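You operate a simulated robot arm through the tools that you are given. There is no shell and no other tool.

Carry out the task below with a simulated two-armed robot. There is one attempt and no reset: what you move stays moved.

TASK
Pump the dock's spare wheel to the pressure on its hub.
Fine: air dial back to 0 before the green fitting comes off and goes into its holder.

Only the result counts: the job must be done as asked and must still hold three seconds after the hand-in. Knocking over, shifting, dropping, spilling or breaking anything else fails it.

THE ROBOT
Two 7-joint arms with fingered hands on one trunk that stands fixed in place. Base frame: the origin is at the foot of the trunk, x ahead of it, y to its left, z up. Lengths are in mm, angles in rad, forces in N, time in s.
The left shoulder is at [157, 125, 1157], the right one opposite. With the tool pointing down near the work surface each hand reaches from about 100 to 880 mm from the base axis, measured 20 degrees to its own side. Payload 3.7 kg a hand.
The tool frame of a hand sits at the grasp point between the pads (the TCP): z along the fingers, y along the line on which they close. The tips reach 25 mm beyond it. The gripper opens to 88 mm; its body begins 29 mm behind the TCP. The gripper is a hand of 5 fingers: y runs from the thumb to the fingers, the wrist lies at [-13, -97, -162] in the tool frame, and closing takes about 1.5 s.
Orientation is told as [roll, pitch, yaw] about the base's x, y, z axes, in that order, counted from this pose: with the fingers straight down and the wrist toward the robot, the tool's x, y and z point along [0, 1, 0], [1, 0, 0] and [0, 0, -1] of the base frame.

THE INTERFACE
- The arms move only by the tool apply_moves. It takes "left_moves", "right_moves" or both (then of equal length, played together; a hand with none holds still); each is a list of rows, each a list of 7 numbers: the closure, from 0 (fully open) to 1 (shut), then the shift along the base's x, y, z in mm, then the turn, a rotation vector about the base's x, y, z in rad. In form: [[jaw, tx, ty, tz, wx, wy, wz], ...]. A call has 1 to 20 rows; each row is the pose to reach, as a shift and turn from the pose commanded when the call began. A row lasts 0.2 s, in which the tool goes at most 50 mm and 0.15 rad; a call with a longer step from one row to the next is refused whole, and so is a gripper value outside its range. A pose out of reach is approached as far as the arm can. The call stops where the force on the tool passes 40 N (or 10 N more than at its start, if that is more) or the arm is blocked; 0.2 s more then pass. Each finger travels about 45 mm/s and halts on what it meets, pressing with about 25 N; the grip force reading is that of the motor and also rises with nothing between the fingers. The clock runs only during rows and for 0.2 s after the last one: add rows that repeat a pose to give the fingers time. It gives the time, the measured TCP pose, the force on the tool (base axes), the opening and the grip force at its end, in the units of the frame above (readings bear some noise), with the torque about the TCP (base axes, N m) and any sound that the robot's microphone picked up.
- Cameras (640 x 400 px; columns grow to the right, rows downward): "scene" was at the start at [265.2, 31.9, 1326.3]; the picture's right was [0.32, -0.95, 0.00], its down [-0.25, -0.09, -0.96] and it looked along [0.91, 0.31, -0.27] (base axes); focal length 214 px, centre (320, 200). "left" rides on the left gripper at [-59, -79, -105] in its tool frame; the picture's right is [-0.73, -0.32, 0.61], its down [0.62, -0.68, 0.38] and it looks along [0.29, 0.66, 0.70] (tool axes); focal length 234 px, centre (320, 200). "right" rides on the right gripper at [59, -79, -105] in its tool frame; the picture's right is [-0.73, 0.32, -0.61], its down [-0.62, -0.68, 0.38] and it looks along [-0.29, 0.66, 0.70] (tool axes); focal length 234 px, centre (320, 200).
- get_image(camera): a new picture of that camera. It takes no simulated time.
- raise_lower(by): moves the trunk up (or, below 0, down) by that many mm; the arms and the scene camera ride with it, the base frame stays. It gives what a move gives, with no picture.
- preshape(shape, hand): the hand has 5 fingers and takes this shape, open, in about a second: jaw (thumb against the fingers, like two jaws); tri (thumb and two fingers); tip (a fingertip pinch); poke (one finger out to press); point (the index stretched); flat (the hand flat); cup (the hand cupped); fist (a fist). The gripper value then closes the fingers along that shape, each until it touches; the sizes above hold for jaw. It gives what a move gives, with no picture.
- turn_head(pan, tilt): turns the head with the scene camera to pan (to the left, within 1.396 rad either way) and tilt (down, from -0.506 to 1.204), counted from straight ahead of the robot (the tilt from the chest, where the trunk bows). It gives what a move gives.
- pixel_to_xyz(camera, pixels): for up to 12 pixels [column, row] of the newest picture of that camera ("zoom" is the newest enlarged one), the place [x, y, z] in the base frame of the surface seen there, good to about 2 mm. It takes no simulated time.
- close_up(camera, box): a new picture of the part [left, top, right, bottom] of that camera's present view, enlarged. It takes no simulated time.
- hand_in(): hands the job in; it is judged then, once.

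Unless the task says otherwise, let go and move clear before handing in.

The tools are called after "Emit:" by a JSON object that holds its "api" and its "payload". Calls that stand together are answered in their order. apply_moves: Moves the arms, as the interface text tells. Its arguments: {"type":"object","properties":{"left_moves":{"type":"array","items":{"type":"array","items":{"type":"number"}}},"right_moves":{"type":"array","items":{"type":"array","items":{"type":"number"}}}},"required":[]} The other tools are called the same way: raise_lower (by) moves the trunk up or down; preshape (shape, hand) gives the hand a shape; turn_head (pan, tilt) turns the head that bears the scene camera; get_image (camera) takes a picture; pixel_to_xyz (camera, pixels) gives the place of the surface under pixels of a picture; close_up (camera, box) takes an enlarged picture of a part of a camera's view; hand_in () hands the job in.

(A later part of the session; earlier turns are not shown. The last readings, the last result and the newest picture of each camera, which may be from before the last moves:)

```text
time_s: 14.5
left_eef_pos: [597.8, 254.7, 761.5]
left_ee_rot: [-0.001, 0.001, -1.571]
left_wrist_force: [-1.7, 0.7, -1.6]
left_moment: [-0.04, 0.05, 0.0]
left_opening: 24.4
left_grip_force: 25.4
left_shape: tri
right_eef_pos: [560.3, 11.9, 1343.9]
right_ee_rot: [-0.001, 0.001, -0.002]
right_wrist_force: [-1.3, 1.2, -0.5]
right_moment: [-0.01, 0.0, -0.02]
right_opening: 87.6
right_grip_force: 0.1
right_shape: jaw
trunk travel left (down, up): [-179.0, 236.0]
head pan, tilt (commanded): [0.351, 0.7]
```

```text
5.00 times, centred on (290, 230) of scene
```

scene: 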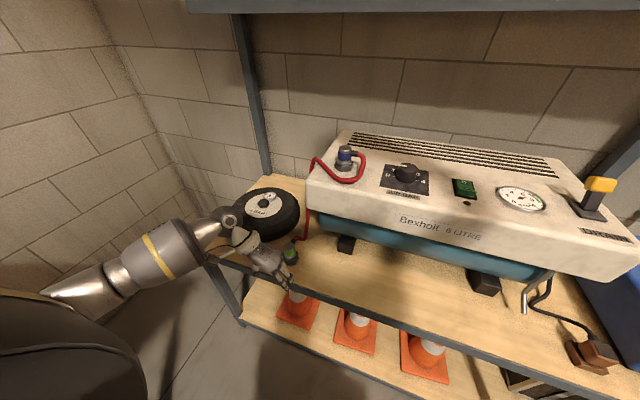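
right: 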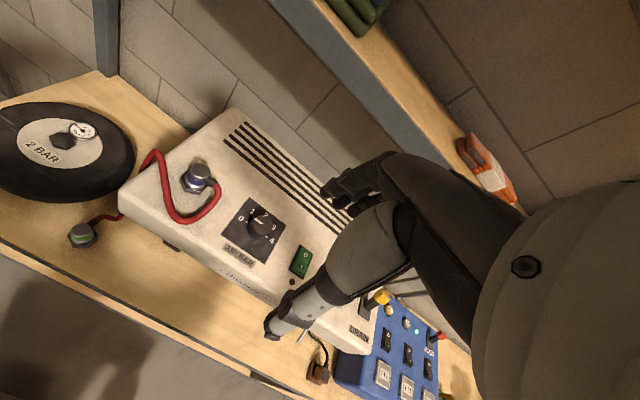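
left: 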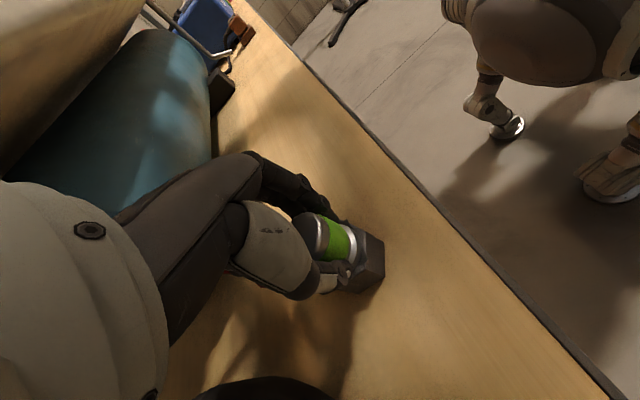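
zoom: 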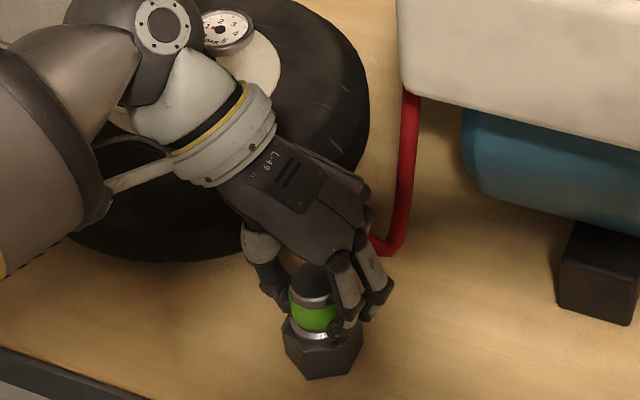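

The grip force is 25 N, and the fingers hold the green band with the thumb opposite. I'll lift slowly and watch the force and any sound.

Emit:
{"api": "apply_moves", "payload": {"left_moves": [[1, 0, 0, 3, 0, 0, 0], [1, 0, 0, 6, 0, 0, 0], [1, 0, 0, 10, 0, 0, 0], [1, 0, 0, 14, 0, 0, 0], [1, 0, 0, 18, 0, 0, 0], [1, 0, 0, 22, 0, 0, 0]]}}

Emit:
{"api": "get_image", "payload": {"camera": "left"}}

Emit:
{"api": "close_up", "payload": {"camera": "scene", "box": [240, 190, 340, 270]}}

```text
time_s: 15.9
left_eef_pos: [597.3, 255.5, 783.6]
left_ee_rot: [-0.001, 0.0, -1.572]
left_wrist_force: [-0.4, -0.1, 0.6]
left_moment: [0.01, -0.04, 0.01]
left_opening: 24.4
left_grip_force: 25.4
left_shape: tri
right_eef_pos: [560.8, 10.8, 1344.2]
right_ee_rot: [-0.001, 0.0, 0.0]
right_wrist_force: [0.5, 0.2, 0.2]
right_moment: [0.0, -0.01, -0.02]
right_opening: 87.6
right_grip_force: 0.1
right_shape: jaw
trunk travel left (down, up): [-179.0, 236.0]
head pan, tilt (commanded): [0.351, 0.7]
heard: snap
```

```text
taken
```

left: 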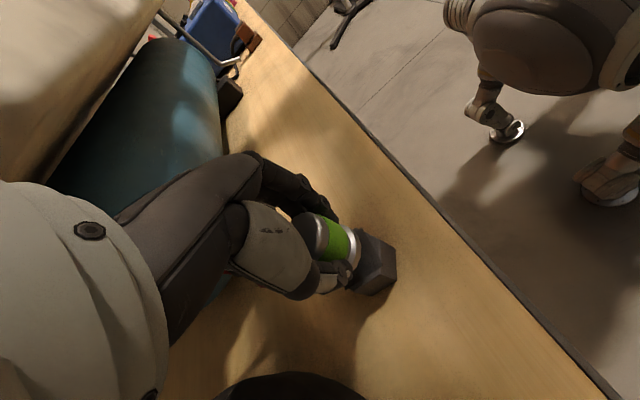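

```text
5.00 times, centred on (290, 230) of scene
```

zoom: 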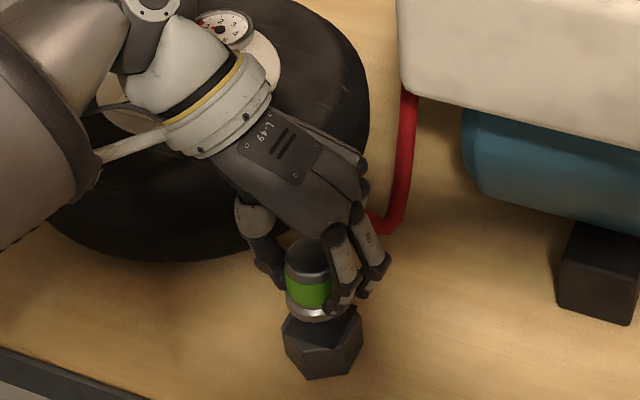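

The fitting came off the holder with a snap and is held firmly. I'll raise it a little more, measure the empty holder's top (for the return), and check the fitting in the hand.

Emit:
{"api": "apply_moves", "payload": {"left_moves": [[1, -5, 5, 15, 0, 0, 0], [1, -10, 10, 35, 0, 0, 0], [1, -20, 20, 60, 0, 0, 0], [1, -20, 20, 60, 0, 0, 0]]}}

Emit:
{"api": "get_image", "payload": {"camera": "left"}}

Emit:
{"api": "get_image", "payload": {"camera": "scene"}}

Emit:
{"api": "close_up", "payload": {"camera": "scene", "box": [240, 190, 340, 270]}}

Emit:
{"api": "close_up", "payload": {"camera": "left", "box": [230, 160, 410, 320]}}

```text
time_s: 16.9
left_eef_pos: [578.1, 276.2, 845.1]
left_ee_rot: [-0.001, 0.0, -1.57]
left_wrist_force: [-0.3, 0.7, -1.3]
left_moment: [-0.02, 0.02, 0.01]
left_opening: 24.4
left_grip_force: 25.2
left_shape: tri
right_eef_pos: [561.1, 10.9, 1343.3]
right_ee_rot: [-0.001, 0.0, 0.001]
right_wrist_force: [0.1, 0.1, -0.3]
right_moment: [0.05, -0.02, -0.02]
right_opening: 87.6
right_grip_force: 0.1
right_shape: jaw
trunk travel left (down, up): [-179.0, 236.0]
head pan, tilt (commanded): [0.351, 0.7]
```

```text
taken
```

left: 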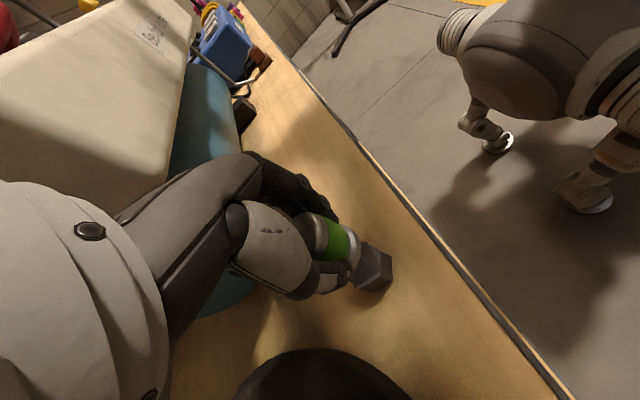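

```text
taken
```

scene: 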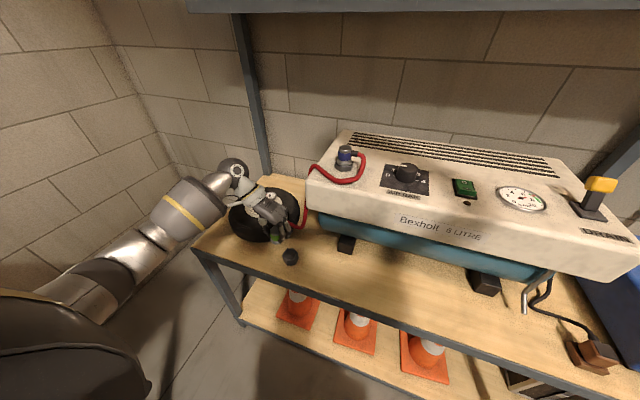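

```text
5.00 times, centred on (290, 230) of scene
```

zoom: 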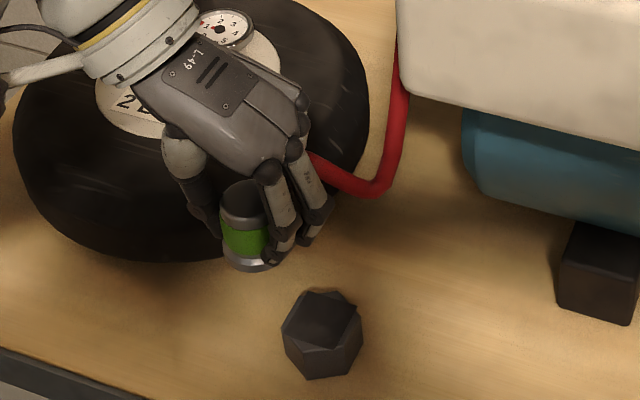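

```text
2.50 times, centred on (320, 240) of left
```

zoom: 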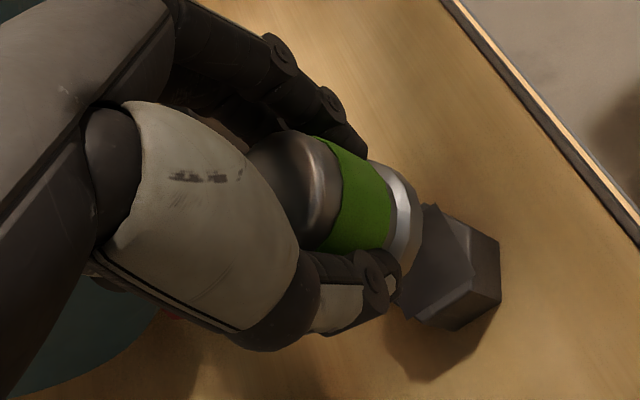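

I'll read the empty holder's top and the held fitting's position from the scene view.

Emit:
{"api": "close_up", "payload": {"camera": "scene", "box": [270, 240, 310, 270]}}

Emit:
{"api": "pixel_to_xyz", "payload": {"camera": "zoom", "pixels": [[320, 130], [250, 160], [300, 90], [370, 110], [340, 190], [400, 150], [300, 250], [220, 230], [430, 200], [300, 300], [280, 130], [350, 150]]}}

Emit:
{"api": "close_up", "payload": {"camera": "scene", "box": [255, 215, 295, 250]}}

Emit:
{"api": "pixel_to_xyz", "payload": {"camera": "zoom", "pixels": [[230, 120], [300, 100], [270, 160], [220, 250], [300, 250], [200, 200], [260, 290], [320, 320]]}}

```text
13.33 times, centred on (290, 255) of scene
```

zoom: 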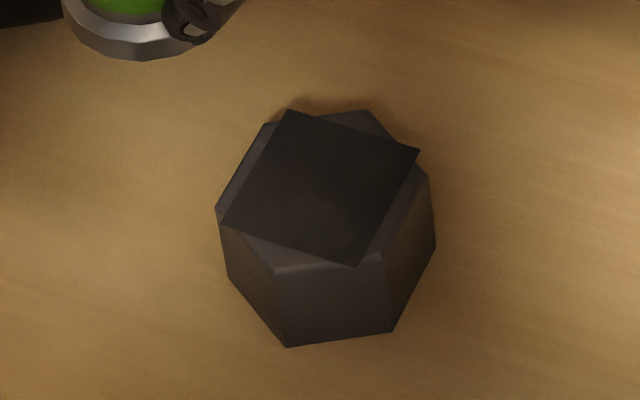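

```text
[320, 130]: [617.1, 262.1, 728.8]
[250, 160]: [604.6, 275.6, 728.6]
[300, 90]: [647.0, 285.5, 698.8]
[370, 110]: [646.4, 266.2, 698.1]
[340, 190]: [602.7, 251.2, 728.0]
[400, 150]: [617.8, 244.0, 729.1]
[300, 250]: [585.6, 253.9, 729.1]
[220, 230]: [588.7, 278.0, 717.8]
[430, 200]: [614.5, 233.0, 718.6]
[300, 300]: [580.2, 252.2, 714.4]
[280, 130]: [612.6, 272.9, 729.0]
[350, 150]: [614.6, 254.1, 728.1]
```

```text
11.43 times, centred on (275, 232) of scene
```

zoom: 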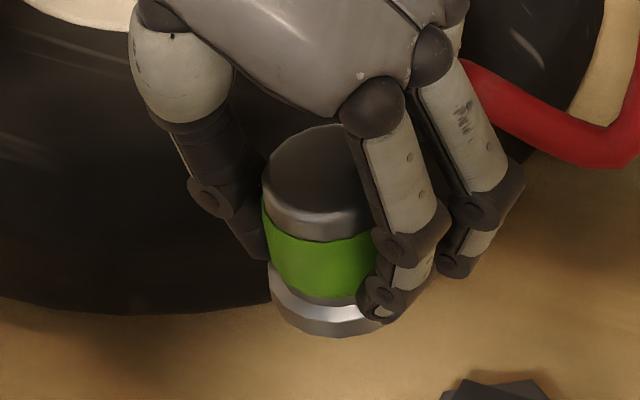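

```text
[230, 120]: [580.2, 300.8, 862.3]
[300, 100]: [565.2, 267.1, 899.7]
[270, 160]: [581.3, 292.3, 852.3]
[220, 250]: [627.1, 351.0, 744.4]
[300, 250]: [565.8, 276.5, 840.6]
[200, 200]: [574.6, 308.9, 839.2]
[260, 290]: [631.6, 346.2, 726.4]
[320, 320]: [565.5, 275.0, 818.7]
```

The holder centre is about (603,256) with its top at z≈728.6, so when seated the TCP is about 32 mm above the seat. I'll carry the fitting over the wheel hex at (734,421), hover at z≈890, and check that the arm reaches.

Emit:
{"api": "apply_moves", "payload": {"left_moves": [[1, 0, 5, 25, 0, 0, 0], [1, 10, 15, 50, 0, 0, 0], [1, 30, 35, 50, 0, 0, 0], [1, 55, 60, 50, 0, 0, 0], [1, 80, 85, 50, 0, 0, 0], [1, 105, 110, 50, 0, 0, 0], [1, 130, 130, 50, 0, 0, 0], [1, 151, 144, 50, 0, 0, 0], [1, 151, 144, 50, 0, 0, 0], [1, 151, 144, 50, 0, 0, 0]]}}

Emit:
{"api": "get_image", "payload": {"camera": "left"}}

Emit:
{"api": "get_image", "payload": {"camera": "scene"}}

Emit:
{"api": "close_up", "payload": {"camera": "scene", "box": [200, 130, 340, 250]}}

```text
time_s: 19.1
left_eef_pos: [700.1, 405.4, 899.5]
left_ee_rot: [0.0, 0.0, -1.57]
left_wrist_force: [-1.3, 0.2, -1.0]
left_moment: [-0.01, 0.04, -0.02]
left_opening: 24.3
left_grip_force: 24.5
left_shape: tri
left hand out of reach, approached as far as the arm can: row 7, 8, 9, 10
right_eef_pos: [560.3, 11.6, 1345.0]
right_ee_rot: [0.0, 0.0, -0.001]
right_wrist_force: [0.3, 0.1, 0.4]
right_moment: [-0.02, 0.0, 0.03]
right_opening: 87.5
right_grip_force: 0.2
right_shape: jaw
trunk travel left (down, up): [-179.0, 236.0]
head pan, tilt (commanded): [0.351, 0.7]
```

```text
taken
```

left: 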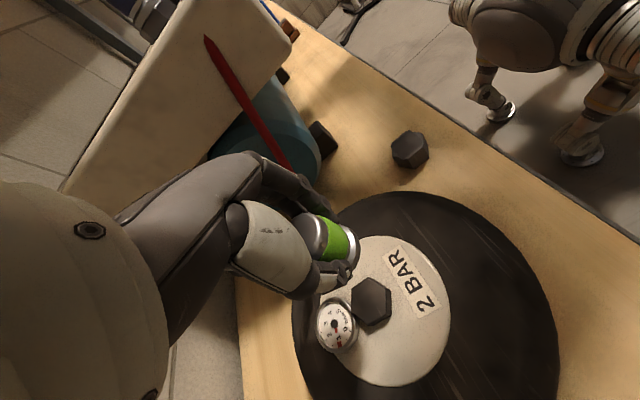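

```text
taken
```

scene: 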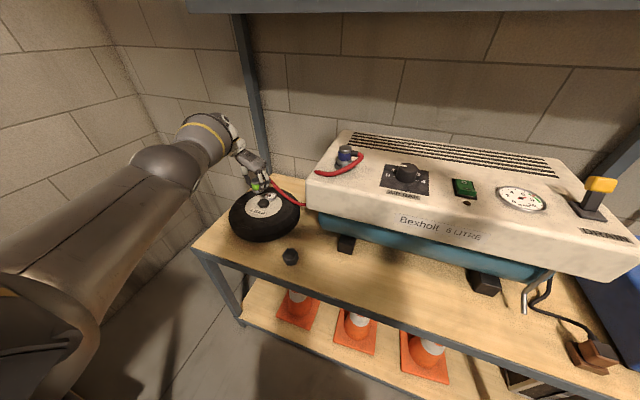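

```text
3.33 times, centred on (270, 190) of scene
```

zoom: 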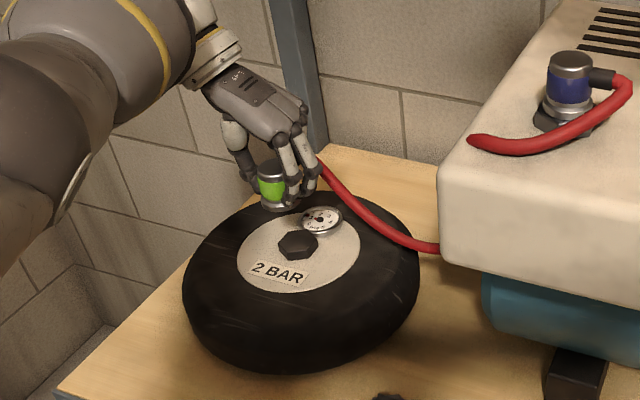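

The arm stopped 30 mm short at yaw −90° (about 657 mm from shoulder to wrist). Turning the hand back by about 35° and lowering the trunk by 100 mm will bring it into reach, so I'll back off, rise and turn first.

Emit:
{"api": "apply_moves", "payload": {"left_moves": [[1, -40, -10, 10, 0, 0, 0], [1, -60, -15, 30, 0, 0, 0.1], [1, -75, -20, 50, 0, 0, 0.2], [1, -79, -20, 70, 0, 0, 0.32], [1, -79, -20, 94, 0, 0, 0.44], [1, -79, -20, 110, 0, 0, 0.54], [1, -79, -20, 110, 0, 0, 0.611], [1, -79, -20, 110, 0, 0, 0.611]]}}

Emit:
{"api": "raise_lower", "payload": {"by": -100}}

Emit:
{"api": "get_image", "payload": {"camera": "left"}}

Emit:
{"api": "get_image", "payload": {"camera": "scene"}}

```text
time_s: 20.9
left_eef_pos: [620.4, 385.4, 1009.0]
left_ee_rot: [0.001, -0.001, -0.957]
left_wrist_force: [-1.1, -0.2, -2.3]
left_moment: [0.02, -0.02, -0.01]
left_opening: 24.1
left_grip_force: 24.8
left_shape: tri
right_eef_pos: [560.5, 12.0, 1344.8]
right_ee_rot: [-0.001, 0.0, 0.0]
right_wrist_force: [0.4, 0.1, -0.3]
right_moment: [-0.01, -0.03, 0.0]
right_opening: 87.5
right_grip_force: 0.0
right_shape: jaw
trunk travel left (down, up): [-179.0, 236.0]
head pan, tilt (commanded): [0.351, 0.7]
```

```text
time_s: 22.2
left_eef_pos: [619.5, 384.3, 909.6]
left_ee_rot: [0.002, -0.003, -0.96]
left_wrist_force: [-1.1, 0.0, -1.1]
left_moment: [-0.03, -0.01, -0.01]
left_opening: 24.1
left_grip_force: 24.4
left_shape: tri
right_eef_pos: [559.0, 11.4, 1245.6]
right_ee_rot: [0.0, -0.001, -0.001]
right_wrist_force: [0.2, 0.7, -0.5]
right_moment: [-0.01, -0.01, 0.01]
right_opening: 87.4
right_grip_force: 0.0
right_shape: jaw
trunk travel left (down, up): [-79.0, 336.0]
head pan, tilt (commanded): [0.351, 0.7]
```

```text
taken
```

left: 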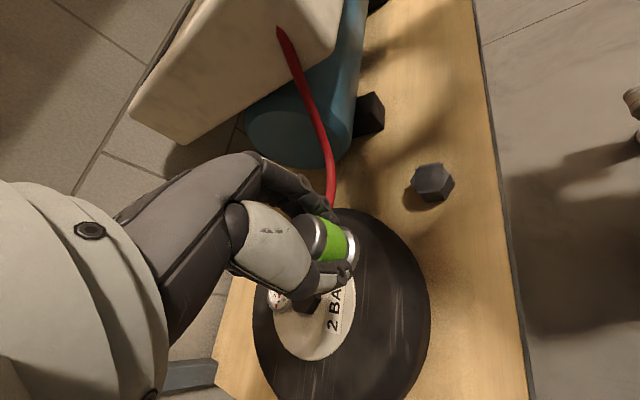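

```text
taken
```

scene: 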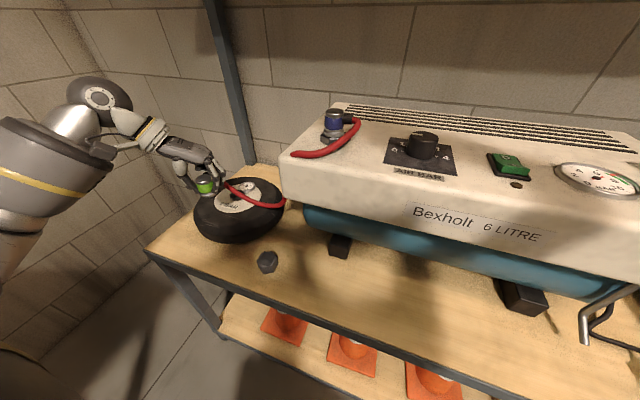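

The hand is now at yaw −0.96 and z≈910 with the trunk 100 mm lower. I'll move to hover over the wheel hex at z≈860.

Emit:
{"api": "apply_moves", "payload": {"left_moves": [[1, 25, 8, 0, 0, 0, 0], [1, 50, 16, 0, 0, 0, 0], [1, 75, 24, -10, 0, 0, 0], [1, 100, 32, -30, 0, 0, 0], [1, 111, 34, -50, 0, 0, 0], [1, 111, 34, -50, 0, 0, 0], [1, 111, 34, -50, 0, 0, 0]]}}

Emit:
{"api": "turn_head", "payload": {"pan": 0.45, "tilt": 0.6}}

Emit:
{"api": "get_image", "payload": {"camera": "left"}}

Emit:
{"api": "get_image", "payload": {"camera": "scene"}}

Emit:
{"api": "close_up", "payload": {"camera": "scene", "box": [230, 140, 370, 260]}}

Emit:
{"api": "close_up", "payload": {"camera": "left", "box": [230, 160, 420, 320]}}

```text
time_s: 23.8
left_eef_pos: [731.7, 417.5, 859.2]
left_ee_rot: [0.001, 0.001, -0.96]
left_wrist_force: [0.0, 0.3, -1.5]
left_moment: [-0.01, 0.0, 0.0]
left_opening: 24.1
left_grip_force: 25.1
left_shape: tri
right_eef_pos: [559.8, 11.0, 1244.0]
right_ee_rot: [-0.001, 0.001, 0.001]
right_wrist_force: [-0.8, 0.0, 0.1]
right_moment: [0.01, 0.0, 0.03]
right_opening: 87.5
right_grip_force: 0.0
right_shape: jaw
trunk travel left (down, up): [-79.0, 336.0]
head pan, tilt (commanded): [0.351, 0.7]
```

```text
time_s: 24.5
left_eef_pos: [731.7, 417.9, 858.0]
left_ee_rot: [0.001, 0.001, -0.961]
left_wrist_force: [-0.2, -0.3, -0.7]
left_moment: [0.0, 0.03, 0.01]
left_opening: 24.1
left_grip_force: 25.4
left_shape: tri
right_eef_pos: [559.7, 11.8, 1244.7]
right_ee_rot: [0.0, 0.002, 0.001]
right_wrist_force: [0.0, -0.3, -0.3]
right_moment: [0.0, 0.0, 0.02]
right_opening: 87.8
right_grip_force: 0.0
right_shape: jaw
trunk travel left (down, up): [-79.0, 336.0]
head pan, tilt (commanded): [0.45, 0.6]
```

```text
taken
```

left: 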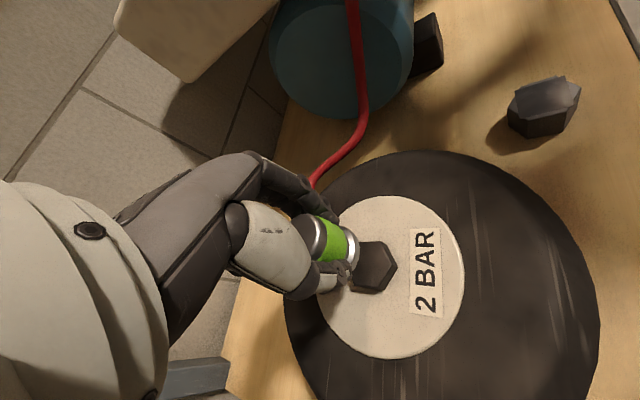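

```text
taken
```

scene: 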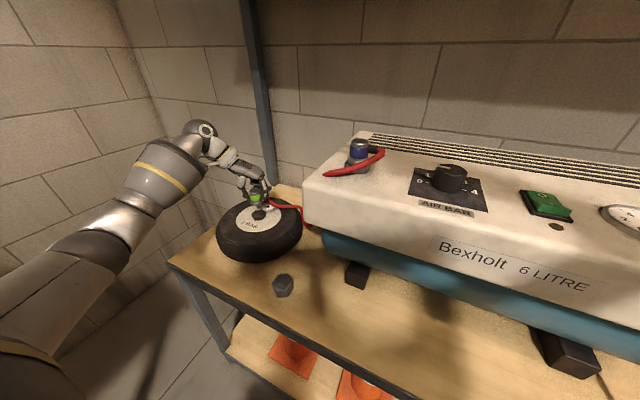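

```text
3.33 times, centred on (300, 200) of scene
```

zoom: 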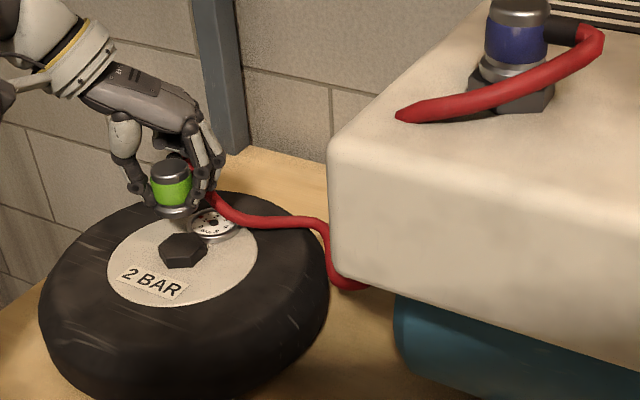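

```text
2.50 times, centred on (325, 240) of left
```

zoom: 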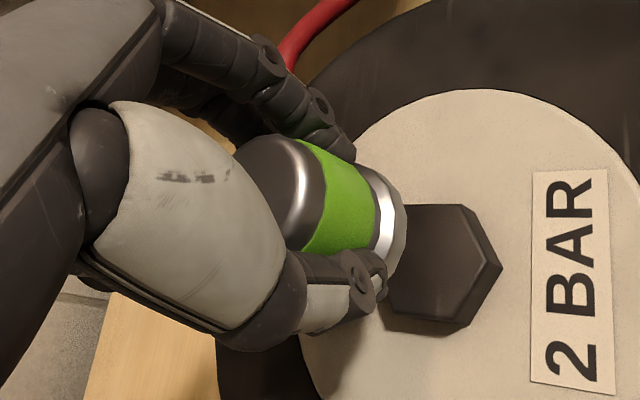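

The fitting hovers about 40 mm above the hex. I'll zoom in from both cameras to check the lateral alignment before lowering.

Emit:
{"api": "close_up", "payload": {"camera": "left", "box": [290, 200, 418, 300]}}

Emit:
{"api": "pixel_to_xyz", "payload": {"camera": "zoom", "pixels": [[450, 210], [530, 280], [420, 320], [480, 240], [270, 230], [300, 130], [310, 185], [130, 180], [330, 200], [520, 330], [220, 170], [390, 290]]}}

Emit:
{"api": "close_up", "payload": {"camera": "scene", "box": [235, 175, 295, 225]}}

Emit:
{"api": "pixel_to_xyz", "payload": {"camera": "zoom", "pixels": [[260, 215], [200, 110], [230, 160], [170, 150], [250, 280], [210, 260], [300, 260], [255, 310], [220, 190], [180, 120], [240, 100], [270, 250]]}}

```text
4.00 times, centred on (354, 250) of left
```

zoom: 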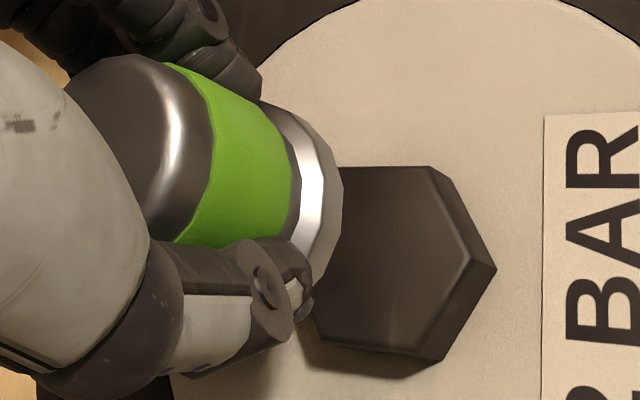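

```text
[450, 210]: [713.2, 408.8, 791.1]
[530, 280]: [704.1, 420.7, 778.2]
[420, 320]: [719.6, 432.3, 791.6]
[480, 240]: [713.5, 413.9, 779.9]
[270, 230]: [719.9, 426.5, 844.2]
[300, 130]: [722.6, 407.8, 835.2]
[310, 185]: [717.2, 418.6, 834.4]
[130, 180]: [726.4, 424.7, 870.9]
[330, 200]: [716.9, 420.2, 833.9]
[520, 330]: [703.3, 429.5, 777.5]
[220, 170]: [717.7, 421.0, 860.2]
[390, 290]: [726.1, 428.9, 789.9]
```

```text
8.00 times, centred on (265, 200) of scene
```

zoom: 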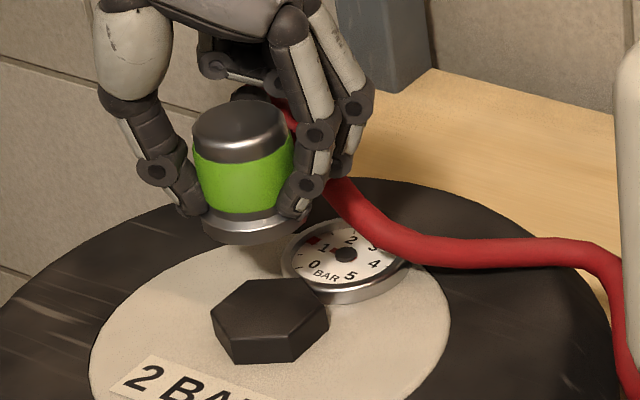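

```text
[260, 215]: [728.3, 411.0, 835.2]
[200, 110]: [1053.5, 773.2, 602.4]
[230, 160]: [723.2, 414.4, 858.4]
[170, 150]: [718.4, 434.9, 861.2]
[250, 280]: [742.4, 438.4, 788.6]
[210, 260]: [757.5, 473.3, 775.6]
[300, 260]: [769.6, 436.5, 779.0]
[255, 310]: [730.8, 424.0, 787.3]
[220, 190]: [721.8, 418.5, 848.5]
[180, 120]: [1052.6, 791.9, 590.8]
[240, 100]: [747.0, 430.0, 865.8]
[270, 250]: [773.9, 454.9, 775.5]
```

Both views put the fitting within a few millimetres of the hex axis. I'll lower by 30 mm to just above the hex and recheck there.

Emit:
{"api": "apply_moves", "payload": {"left_moves": [[1, 0, 0, -8, 0, 0, 0], [1, 0, 0, -16, 0, 0, 0], [1, 0, 0, -24, 0, 0, 0], [1, 0, 0, -29, 0, 0, 0], [1, 0, 0, -29, 0, 0, 0]]}}

Emit:
{"api": "close_up", "payload": {"camera": "left", "box": [290, 200, 418, 300]}}

Emit:
{"api": "close_up", "payload": {"camera": "scene", "box": [235, 175, 295, 225]}}

```text
time_s: 25.7
left_eef_pos: [732.3, 419.4, 828.7]
left_ee_rot: [0.0, 0.001, -0.958]
left_wrist_force: [0.4, 0.5, -0.7]
left_moment: [0.0, 0.0, -0.01]
left_opening: 24.0
left_grip_force: 24.7
left_shape: tri
right_eef_pos: [560.7, 10.8, 1244.7]
right_ee_rot: [0.0, 0.0, 0.0]
right_wrist_force: [-0.5, -0.1, -0.7]
right_moment: [-0.01, 0.02, -0.03]
right_opening: 87.6
right_grip_force: 0.0
right_shape: jaw
trunk travel left (down, up): [-79.0, 336.0]
head pan, tilt (commanded): [0.45, 0.6]
```

```text
4.00 times, centred on (354, 250) of left
```

zoom: 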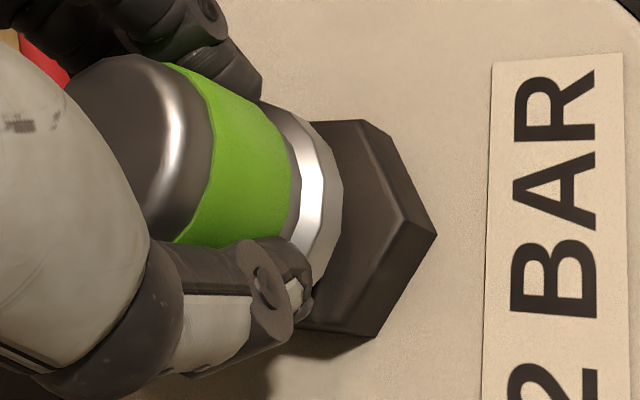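

```text
8.00 times, centred on (265, 200) of scene
```

zoom: 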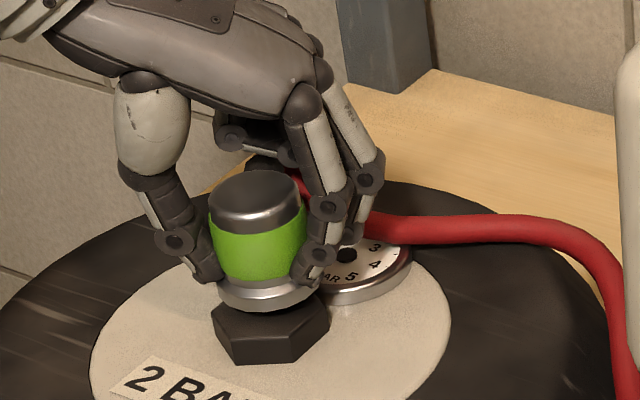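

The collar sits centred over the hex in both views (scene zoom col ~270, left zoom ~(305,220)). I'll press it down slowly and listen for a snap.

Emit:
{"api": "apply_moves", "payload": {"left_moves": [[1, 0, 0, -3, 0, 0, 0], [1, 0, 0, -6, 0, 0, 0], [1, 0, 0, -8, 0, 0, 0], [1, 0, 0, -10, 0, 0, 0], [1, 0, 0, -10, 0, 0, 0]]}}

Emit:
{"api": "close_up", "payload": {"camera": "scene", "box": [235, 175, 295, 225]}}

Emit:
{"api": "close_up", "payload": {"camera": "left", "box": [290, 200, 418, 300]}}

```text
time_s: 26.9
left_eef_pos: [730.3, 417.4, 821.2]
left_ee_rot: [0.001, -0.001, -0.959]
left_wrist_force: [0.1, 1.3, 4.9]
left_moment: [-0.02, -0.04, -0.01]
left_opening: 24.2
left_grip_force: 24.6
left_shape: tri
right_eef_pos: [559.7, 11.4, 1245.1]
right_ee_rot: [0.002, 0.002, -0.001]
right_wrist_force: [0.1, 0.1, -0.1]
right_moment: [0.0, 0.04, -0.01]
right_opening: 87.6
right_grip_force: 0.0
right_shape: jaw
trunk travel left (down, up): [-79.0, 336.0]
head pan, tilt (commanded): [0.45, 0.6]
```

```text
8.00 times, centred on (265, 200) of scene
```

zoom: 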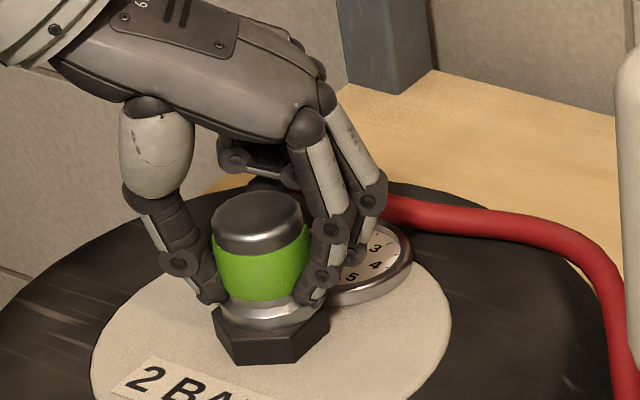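

```text
4.00 times, centred on (354, 250) of left
```

zoom: 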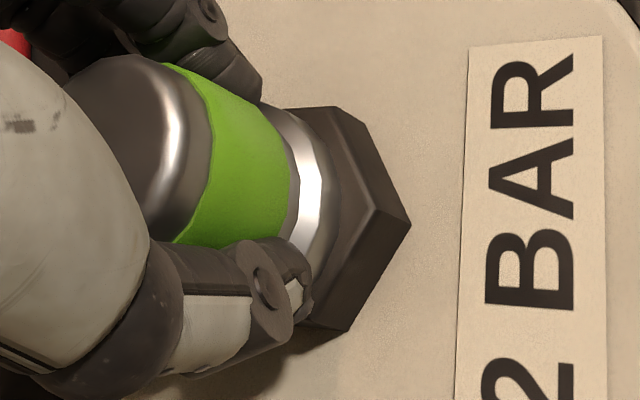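

The fitting touches the hex (+5 N) but no snap yet. I'll press down a few more millimetres.

Emit:
{"api": "apply_moves", "payload": {"left_moves": [[1, 0, 0, -2, 0, 0, 0], [1, 0, 0, -4, 0, 0, 0], [1, 0, 0, -6, 0, 0, 0], [1, 0, 0, -6, 0, 0, 0]]}}

Emit:
{"api": "close_up", "payload": {"camera": "scene", "box": [235, 175, 295, 225]}}

Emit:
{"api": "close_up", "payload": {"camera": "left", "box": [290, 200, 418, 300]}}

```text
time_s: 27.9
left_eef_pos: [730.8, 416.6, 818.3]
left_ee_rot: [0.008, -0.004, -0.956]
left_wrist_force: [-0.8, 2.5, 27.2]
left_moment: [0.04, -0.02, -0.02]
left_opening: 25.8
left_grip_force: 24.5
left_shape: tri
right_eef_pos: [556.6, 9.7, 1246.5]
right_ee_rot: [0.003, -0.003, 0.001]
right_wrist_force: [-0.7, 0.1, 0.0]
right_moment: [0.0, 0.01, 0.04]
right_opening: 87.7
right_grip_force: 0.1
right_shape: jaw
trunk travel left (down, up): [-79.0, 336.0]
head pan, tilt (commanded): [0.45, 0.6]
```

```text
8.00 times, centred on (265, 200) of scene
```

zoom: 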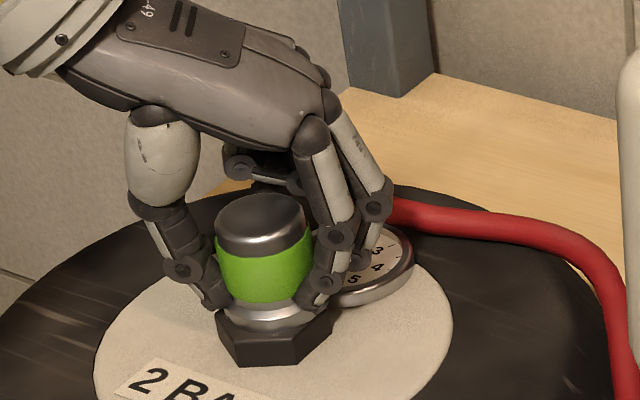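

```text
4.00 times, centred on (354, 250) of left
```

zoom: 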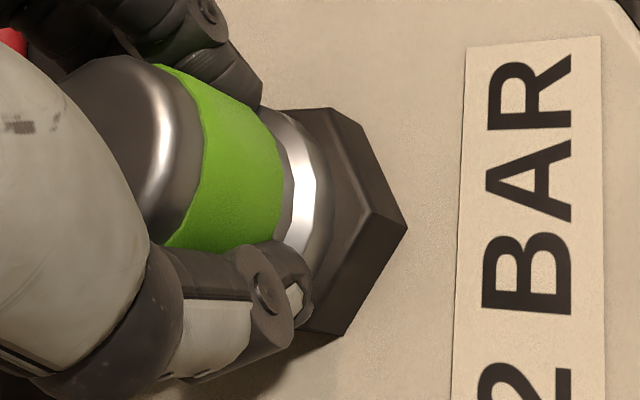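

No snap at 27 N, and the left view suggests the collar may sit a few millimetres off the hex's near vertex. I'll relax the pressure and take enlarged views to judge the offset.

Emit:
{"api": "apply_moves", "payload": {"left_moves": [[1, 0, 0, 4, 0, 0, 0], [1, 0, 0, 7, 0, 0, 0], [1, 0, 0, 7, 0, 0, 0]]}}

Emit:
{"api": "close_up", "payload": {"camera": "scene", "box": [255, 192, 283, 224]}}

Emit:
{"api": "pixel_to_xyz", "payload": {"camera": "zoom", "pixels": [[300, 240], [300, 265], [300, 290], [250, 290], [350, 290], [230, 250], [400, 270], [300, 200], [300, 150], [260, 320], [350, 320], [420, 240]]}}

Emit:
{"api": "close_up", "payload": {"camera": "left", "box": [320, 210, 400, 290]}}

```text
time_s: 28.7
left_eef_pos: [730.9, 417.2, 819.6]
left_ee_rot: [-0.004, 0.002, -0.96]
left_wrist_force: [0.3, -0.3, 9.4]
left_moment: [-0.02, -0.02, 0.02]
left_opening: 25.4
left_grip_force: 24.9
left_shape: tri
right_eef_pos: [558.7, 11.3, 1245.8]
right_ee_rot: [0.001, 0.001, 0.0]
right_wrist_force: [-0.5, 0.6, 0.6]
right_moment: [-0.02, -0.02, 0.0]
right_opening: 87.6
right_grip_force: 0.0
right_shape: jaw
trunk travel left (down, up): [-79.0, 336.0]
head pan, tilt (commanded): [0.45, 0.6]
```

```text
12.50 times, centred on (269, 208) of scene
```

zoom: 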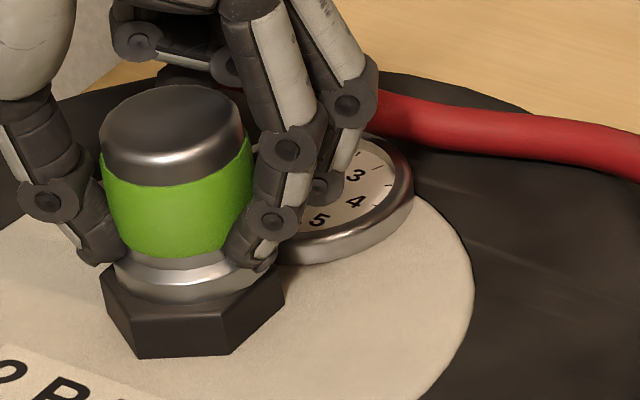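

```text
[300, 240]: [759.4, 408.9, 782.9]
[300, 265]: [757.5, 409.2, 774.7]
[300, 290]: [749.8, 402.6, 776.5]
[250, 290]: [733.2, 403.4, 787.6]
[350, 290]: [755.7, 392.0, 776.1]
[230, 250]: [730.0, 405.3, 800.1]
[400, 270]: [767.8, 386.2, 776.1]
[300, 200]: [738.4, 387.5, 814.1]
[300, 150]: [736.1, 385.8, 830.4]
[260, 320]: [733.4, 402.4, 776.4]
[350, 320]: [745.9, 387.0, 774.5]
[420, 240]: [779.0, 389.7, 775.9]
```

```text
5.00 times, centred on (360, 250) of left
```

zoom: 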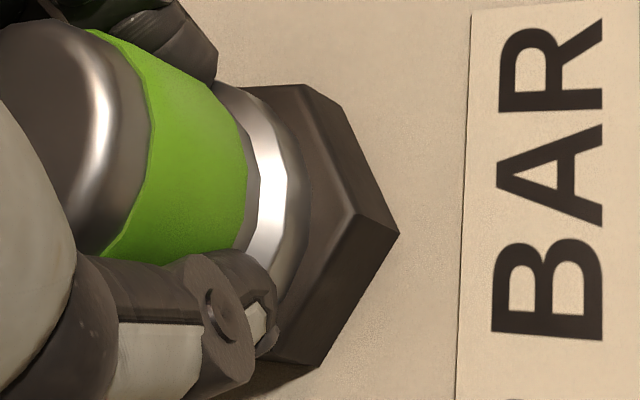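

The collar's centre works out at about (736,421), well aligned with the hex, so it probably just needs a firmer push. I'll press down more firmly, staying under 40 N.

Emit:
{"api": "apply_moves", "payload": {"left_moves": [[1, -1, 1, -3, 0, 0, 0], [1, -1, 1, -6, 0, 0, 0], [1, -1, 1, -9, 0, 0, 0], [1, -1, 1, -11, 0, 0, 0], [1, -1, 1, -13, 0, 0, 0], [1, -1, 1, -13, 0, 0, 0]]}}

Emit:
{"api": "close_up", "payload": {"camera": "scene", "box": [235, 175, 295, 225]}}

Emit:
{"api": "close_up", "payload": {"camera": "left", "box": [290, 200, 418, 300]}}

```text
time_s: 30.0
left_eef_pos: [730.5, 419.2, 818.3]
left_ee_rot: [0.012, -0.012, -0.958]
left_wrist_force: [-9.3, -2.6, 24.8]
left_moment: [-0.04, 0.15, -0.11]
left_opening: 26.6
left_grip_force: 25.5
left_shape: tri
right_eef_pos: [557.6, 10.3, 1245.3]
right_ee_rot: [0.0, -0.001, 0.0]
right_wrist_force: [0.0, 0.4, -0.9]
right_moment: [0.02, -0.01, 0.0]
right_opening: 87.4
right_grip_force: 0.1
right_shape: jaw
trunk travel left (down, up): [-79.0, 336.0]
head pan, tilt (commanded): [0.45, 0.6]
stopped in row 6 (left hand): the force on the tool passed its limit at 41 N (the readings are from after the stop); the commanded pose is now the measured one
```

```text
8.00 times, centred on (265, 200) of scene
```

zoom: 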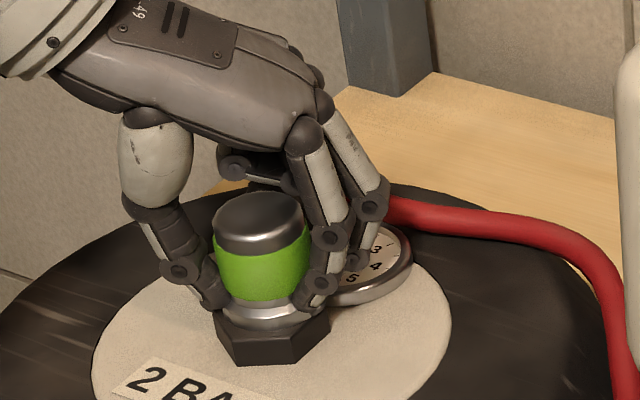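

```text
4.00 times, centred on (354, 250) of left
```

zoom: 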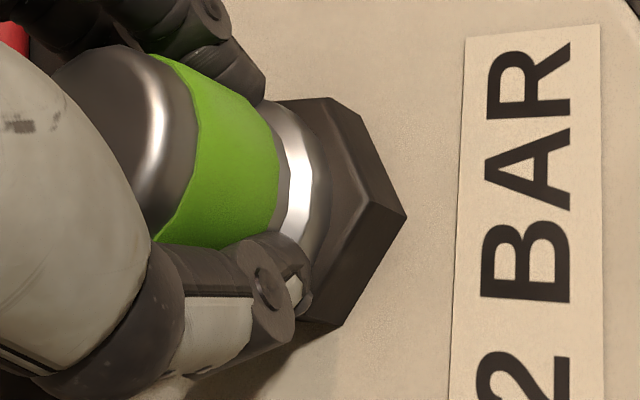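

Even at 41 N there was no sound, so it may already be seated quietly. I'll relax and lift gently by a couple of millimetres to see whether it resists.

Emit:
{"api": "apply_moves", "payload": {"left_moves": [[1, 0, 0, 1, 0, 0, 0], [1, 0, 0, 2, 0, 0, 0], [1, 0, 0, 3, 0, 0, 0], [1, 0, 0, 3, 0, 0, 0]]}}

Emit:
{"api": "close_up", "payload": {"camera": "scene", "box": [255, 192, 283, 224]}}

```text
time_s: 31.0
left_eef_pos: [730.1, 419.3, 817.6]
left_ee_rot: [0.008, -0.007, -0.958]
left_wrist_force: [-4.5, -0.7, 21.2]
left_moment: [-0.05, 0.03, -0.03]
left_opening: 26.7
left_grip_force: 24.9
left_shape: tri
right_eef_pos: [556.6, 10.0, 1247.0]
right_ee_rot: [0.002, -0.001, -0.001]
right_wrist_force: [-0.6, 0.1, -0.9]
right_moment: [-0.05, -0.01, -0.02]
right_opening: 87.4
right_grip_force: 0.1
right_shape: jaw
trunk travel left (down, up): [-79.0, 336.0]
head pan, tilt (commanded): [0.45, 0.6]
```

```text
12.50 times, centred on (269, 208) of scene
```

zoom: 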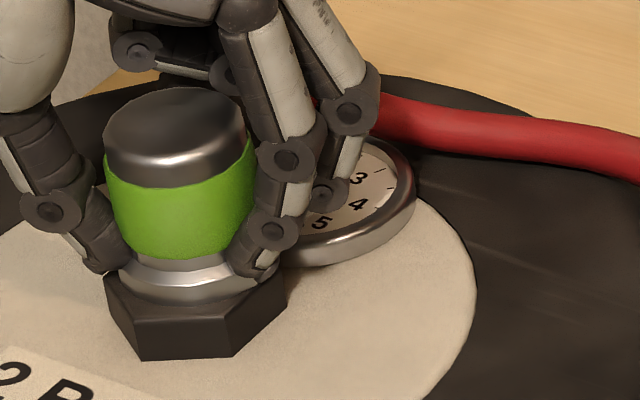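

The reading still shows 21 N of upward push, so the command is still preloaded. I'll keep lifting in small steps and see where the force crosses zero.

Emit:
{"api": "apply_moves", "payload": {"left_moves": [[1, 0, 0, 1, 0, 0, 0], [1, 0, 0, 2, 0, 0, 0], [1, 0, 0, 3, 0, 0, 0], [1, 0, 0, 3, 0, 0, 0]]}}

```text
time_s: 32.0
left_eef_pos: [730.7, 420.3, 818.8]
left_ee_rot: [0.006, -0.004, -0.958]
left_wrist_force: [-5.3, -3.1, 10.1]
left_moment: [-0.02, 0.09, -0.04]
left_opening: 26.5
left_grip_force: 25.2
left_shape: tri
right_eef_pos: [557.7, 9.8, 1245.5]
right_ee_rot: [0.001, 0.001, 0.001]
right_wrist_force: [-0.1, -0.5, -0.1]
right_moment: [-0.02, 0.01, 0.01]
right_opening: 87.5
right_grip_force: 0.1
right_shape: jaw
trunk travel left (down, up): [-79.0, 336.0]
head pan, tilt (commanded): [0.45, 0.6]
```

Force dropped from 21 to 10 N over 3 mm of command, so about 3 mm more should reach zero. I'll raise 3 mm, then 3 more, to see if it goes negative.

Emit:
{"api": "apply_moves", "payload": {"left_moves": [[1, 0, 0, 1.5, 0, 0, 0], [1, 0, 0, 3, 0, 0, 0], [1, 0, 0, 3, 0, 0, 0]]}}

Emit:
{"api": "apply_moves", "payload": {"left_moves": [[1, 0, 0, 1, 0, 0, 0], [1, 0, 0, 2, 0, 0, 0], [1, 0, 0, 2, 0, 0, 0]]}}

Emit:
{"api": "close_up", "payload": {"camera": "scene", "box": [255, 192, 283, 224]}}

Emit:
{"api": "close_up", "payload": {"camera": "left", "box": [290, 200, 418, 300]}}

```text
time_s: 32.8
left_eef_pos: [731.7, 419.2, 820.5]
left_ee_rot: [0.006, -0.005, -0.958]
left_wrist_force: [0.2, -0.1, -0.2]
left_moment: [-0.03, 0.01, -0.02]
left_opening: 25.8
left_grip_force: 25.5
left_shape: tri
right_eef_pos: [560.4, 11.6, 1244.8]
right_ee_rot: [-0.001, 0.002, 0.002]
right_wrist_force: [-0.1, -0.3, -0.4]
right_moment: [-0.01, 0.01, 0.02]
right_opening: 87.3
right_grip_force: 0.1
right_shape: jaw
trunk travel left (down, up): [-79.0, 336.0]
head pan, tilt (commanded): [0.45, 0.6]
```

```text
time_s: 33.6
left_eef_pos: [732.8, 419.7, 823.1]
left_ee_rot: [0.008, -0.008, -0.958]
left_wrist_force: [0.0, -0.3, -0.9]
left_moment: [-0.03, -0.01, 0.01]
left_opening: 25.3
left_grip_force: 25.6
left_shape: tri
right_eef_pos: [561.3, 10.1, 1244.9]
right_ee_rot: [0.002, 0.003, -0.002]
right_wrist_force: [0.3, 0.3, 0.9]
right_moment: [0.03, 0.0, 0.03]
right_opening: 87.6
right_grip_force: 0.0
right_shape: jaw
trunk travel left (down, up): [-79.0, 336.0]
head pan, tilt (commanded): [0.45, 0.6]
```

```text
12.50 times, centred on (269, 208) of scene
```

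zoom: 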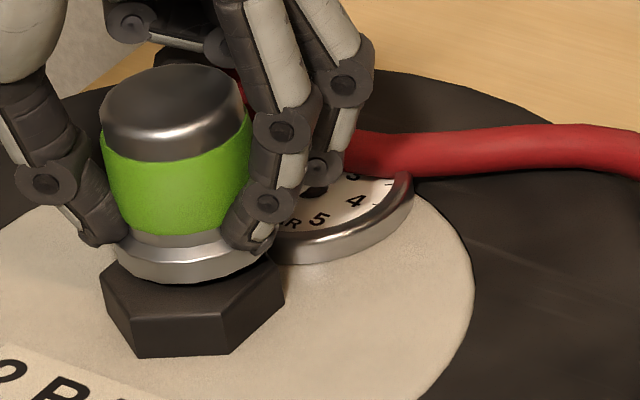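

```text
4.00 times, centred on (354, 250) of left
```

zoom: 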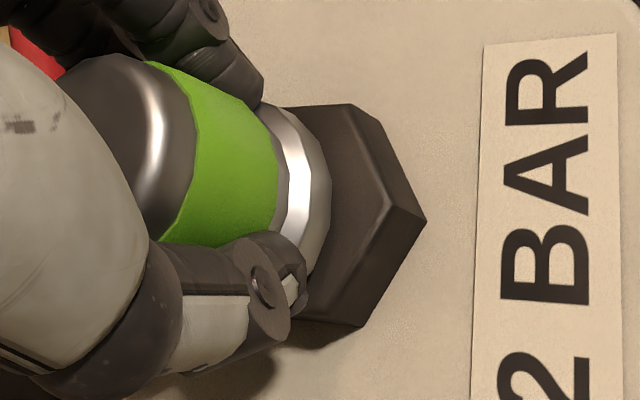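

The fitting lifted free (a gap shows at zoom (190,283)), so it isn't latched and alignment needs to be tighter. I'll measure the cap outline and the hex vertices precisely from the scene camera.

Emit:
{"api": "close_up", "payload": {"camera": "scene", "box": [248, 194, 278, 224]}}

Emit:
{"api": "pixel_to_xyz", "payload": {"camera": "zoom", "pixels": [[262, 30], [220, 40], [300, 40], [230, 70], [265, 55], [310, 70], [265, 75], [240, 55], [290, 55], [210, 60], [320, 55], [265, 20]]}}

Emit:
{"api": "pixel_to_xyz", "payload": {"camera": "zoom", "pixels": [[220, 120], [265, 125], [310, 120], [220, 160], [265, 165], [305, 160], [230, 195], [265, 200], [300, 195], [215, 100], [265, 105], [325, 100]]}}

Emit:
{"api": "pixel_to_xyz", "payload": {"camera": "zoom", "pixels": [[215, 290], [260, 302], [320, 300], [350, 270], [195, 260], [230, 310], [310, 308], [290, 300], [335, 255], [270, 330], [340, 310], [200, 300]]}}

```text
13.33 times, centred on (263, 209) of scene
```

zoom: 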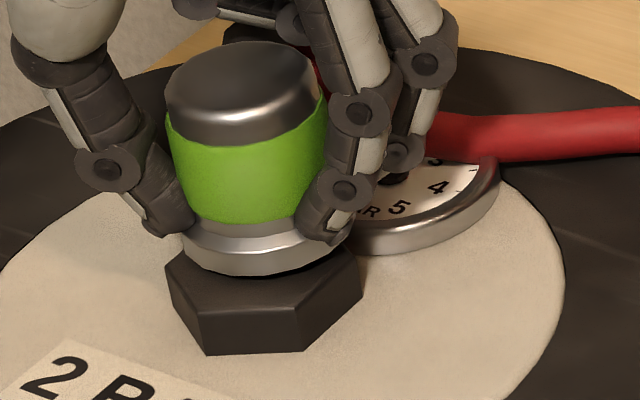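

```text
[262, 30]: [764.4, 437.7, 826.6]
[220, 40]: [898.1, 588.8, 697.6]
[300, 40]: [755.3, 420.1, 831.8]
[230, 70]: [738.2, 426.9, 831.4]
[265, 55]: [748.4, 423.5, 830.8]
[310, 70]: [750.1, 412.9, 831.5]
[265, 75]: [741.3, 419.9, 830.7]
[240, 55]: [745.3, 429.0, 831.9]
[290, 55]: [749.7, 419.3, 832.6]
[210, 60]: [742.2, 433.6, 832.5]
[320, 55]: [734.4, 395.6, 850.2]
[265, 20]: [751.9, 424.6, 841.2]
```

```text
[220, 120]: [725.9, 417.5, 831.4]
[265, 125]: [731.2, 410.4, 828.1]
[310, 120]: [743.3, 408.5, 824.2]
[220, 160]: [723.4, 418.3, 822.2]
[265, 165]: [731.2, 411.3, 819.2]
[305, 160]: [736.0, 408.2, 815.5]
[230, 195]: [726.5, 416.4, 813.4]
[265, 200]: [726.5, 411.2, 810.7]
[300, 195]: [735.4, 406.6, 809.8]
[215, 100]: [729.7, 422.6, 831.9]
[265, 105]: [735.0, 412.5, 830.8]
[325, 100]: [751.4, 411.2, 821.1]
```

```text
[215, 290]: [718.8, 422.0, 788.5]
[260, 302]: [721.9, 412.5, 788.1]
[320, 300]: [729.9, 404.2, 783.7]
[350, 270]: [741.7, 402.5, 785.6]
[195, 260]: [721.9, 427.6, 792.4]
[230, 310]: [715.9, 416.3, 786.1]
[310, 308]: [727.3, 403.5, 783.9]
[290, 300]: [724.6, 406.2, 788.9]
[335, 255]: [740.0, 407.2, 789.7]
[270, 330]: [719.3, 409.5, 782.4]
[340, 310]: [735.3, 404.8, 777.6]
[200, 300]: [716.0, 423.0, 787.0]
```

The scene points put the fitting's axis near (742,423) but the hex centre near (732,420), so the fitting seems to sit some 8–10 mm too far in +x. I'll cross-check with the left camera.

Emit:
{"api": "close_up", "payload": {"camera": "left", "box": [290, 200, 418, 300]}}

Emit:
{"api": "pixel_to_xyz", "payload": {"camera": "zoom", "pixels": [[345, 110], [388, 205], [340, 310], [340, 150], [350, 200], [340, 250], [320, 290], [310, 120], [300, 310], [370, 180], [370, 230], [345, 290]]}}

Emit:
{"api": "pixel_to_xyz", "payload": {"camera": "zoom", "pixels": [[130, 80], [110, 120], [130, 150], [150, 200], [150, 70], [185, 150], [240, 130], [240, 180], [220, 220], [300, 170], [310, 200], [300, 230]]}}

```text
4.00 times, centred on (354, 250) of left
```

zoom: 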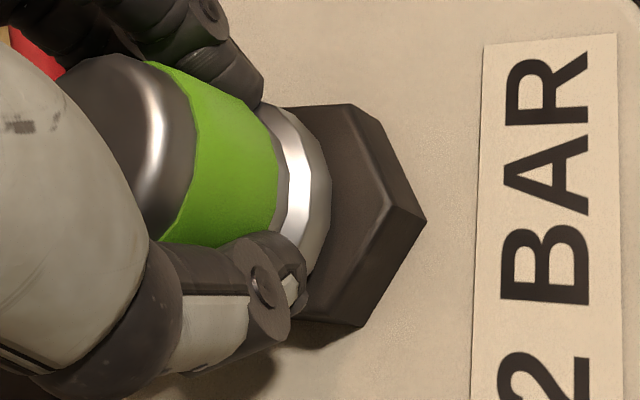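

```text
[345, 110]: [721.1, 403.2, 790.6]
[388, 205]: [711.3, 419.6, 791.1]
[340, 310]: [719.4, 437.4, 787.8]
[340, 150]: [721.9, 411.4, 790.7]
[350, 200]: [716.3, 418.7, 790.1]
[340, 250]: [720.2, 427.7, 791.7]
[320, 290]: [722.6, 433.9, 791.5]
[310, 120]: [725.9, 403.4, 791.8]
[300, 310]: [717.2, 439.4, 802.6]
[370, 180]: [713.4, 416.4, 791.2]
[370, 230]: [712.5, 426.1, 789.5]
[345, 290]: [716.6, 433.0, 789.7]
```

```text
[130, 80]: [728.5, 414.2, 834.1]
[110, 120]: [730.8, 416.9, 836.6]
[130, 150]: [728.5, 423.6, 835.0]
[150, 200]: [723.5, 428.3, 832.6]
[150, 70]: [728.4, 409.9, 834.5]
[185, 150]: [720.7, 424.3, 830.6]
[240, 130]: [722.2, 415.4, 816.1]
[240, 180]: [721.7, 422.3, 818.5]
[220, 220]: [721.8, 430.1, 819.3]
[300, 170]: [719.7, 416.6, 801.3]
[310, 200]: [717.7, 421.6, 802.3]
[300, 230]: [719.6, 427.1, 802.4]
```

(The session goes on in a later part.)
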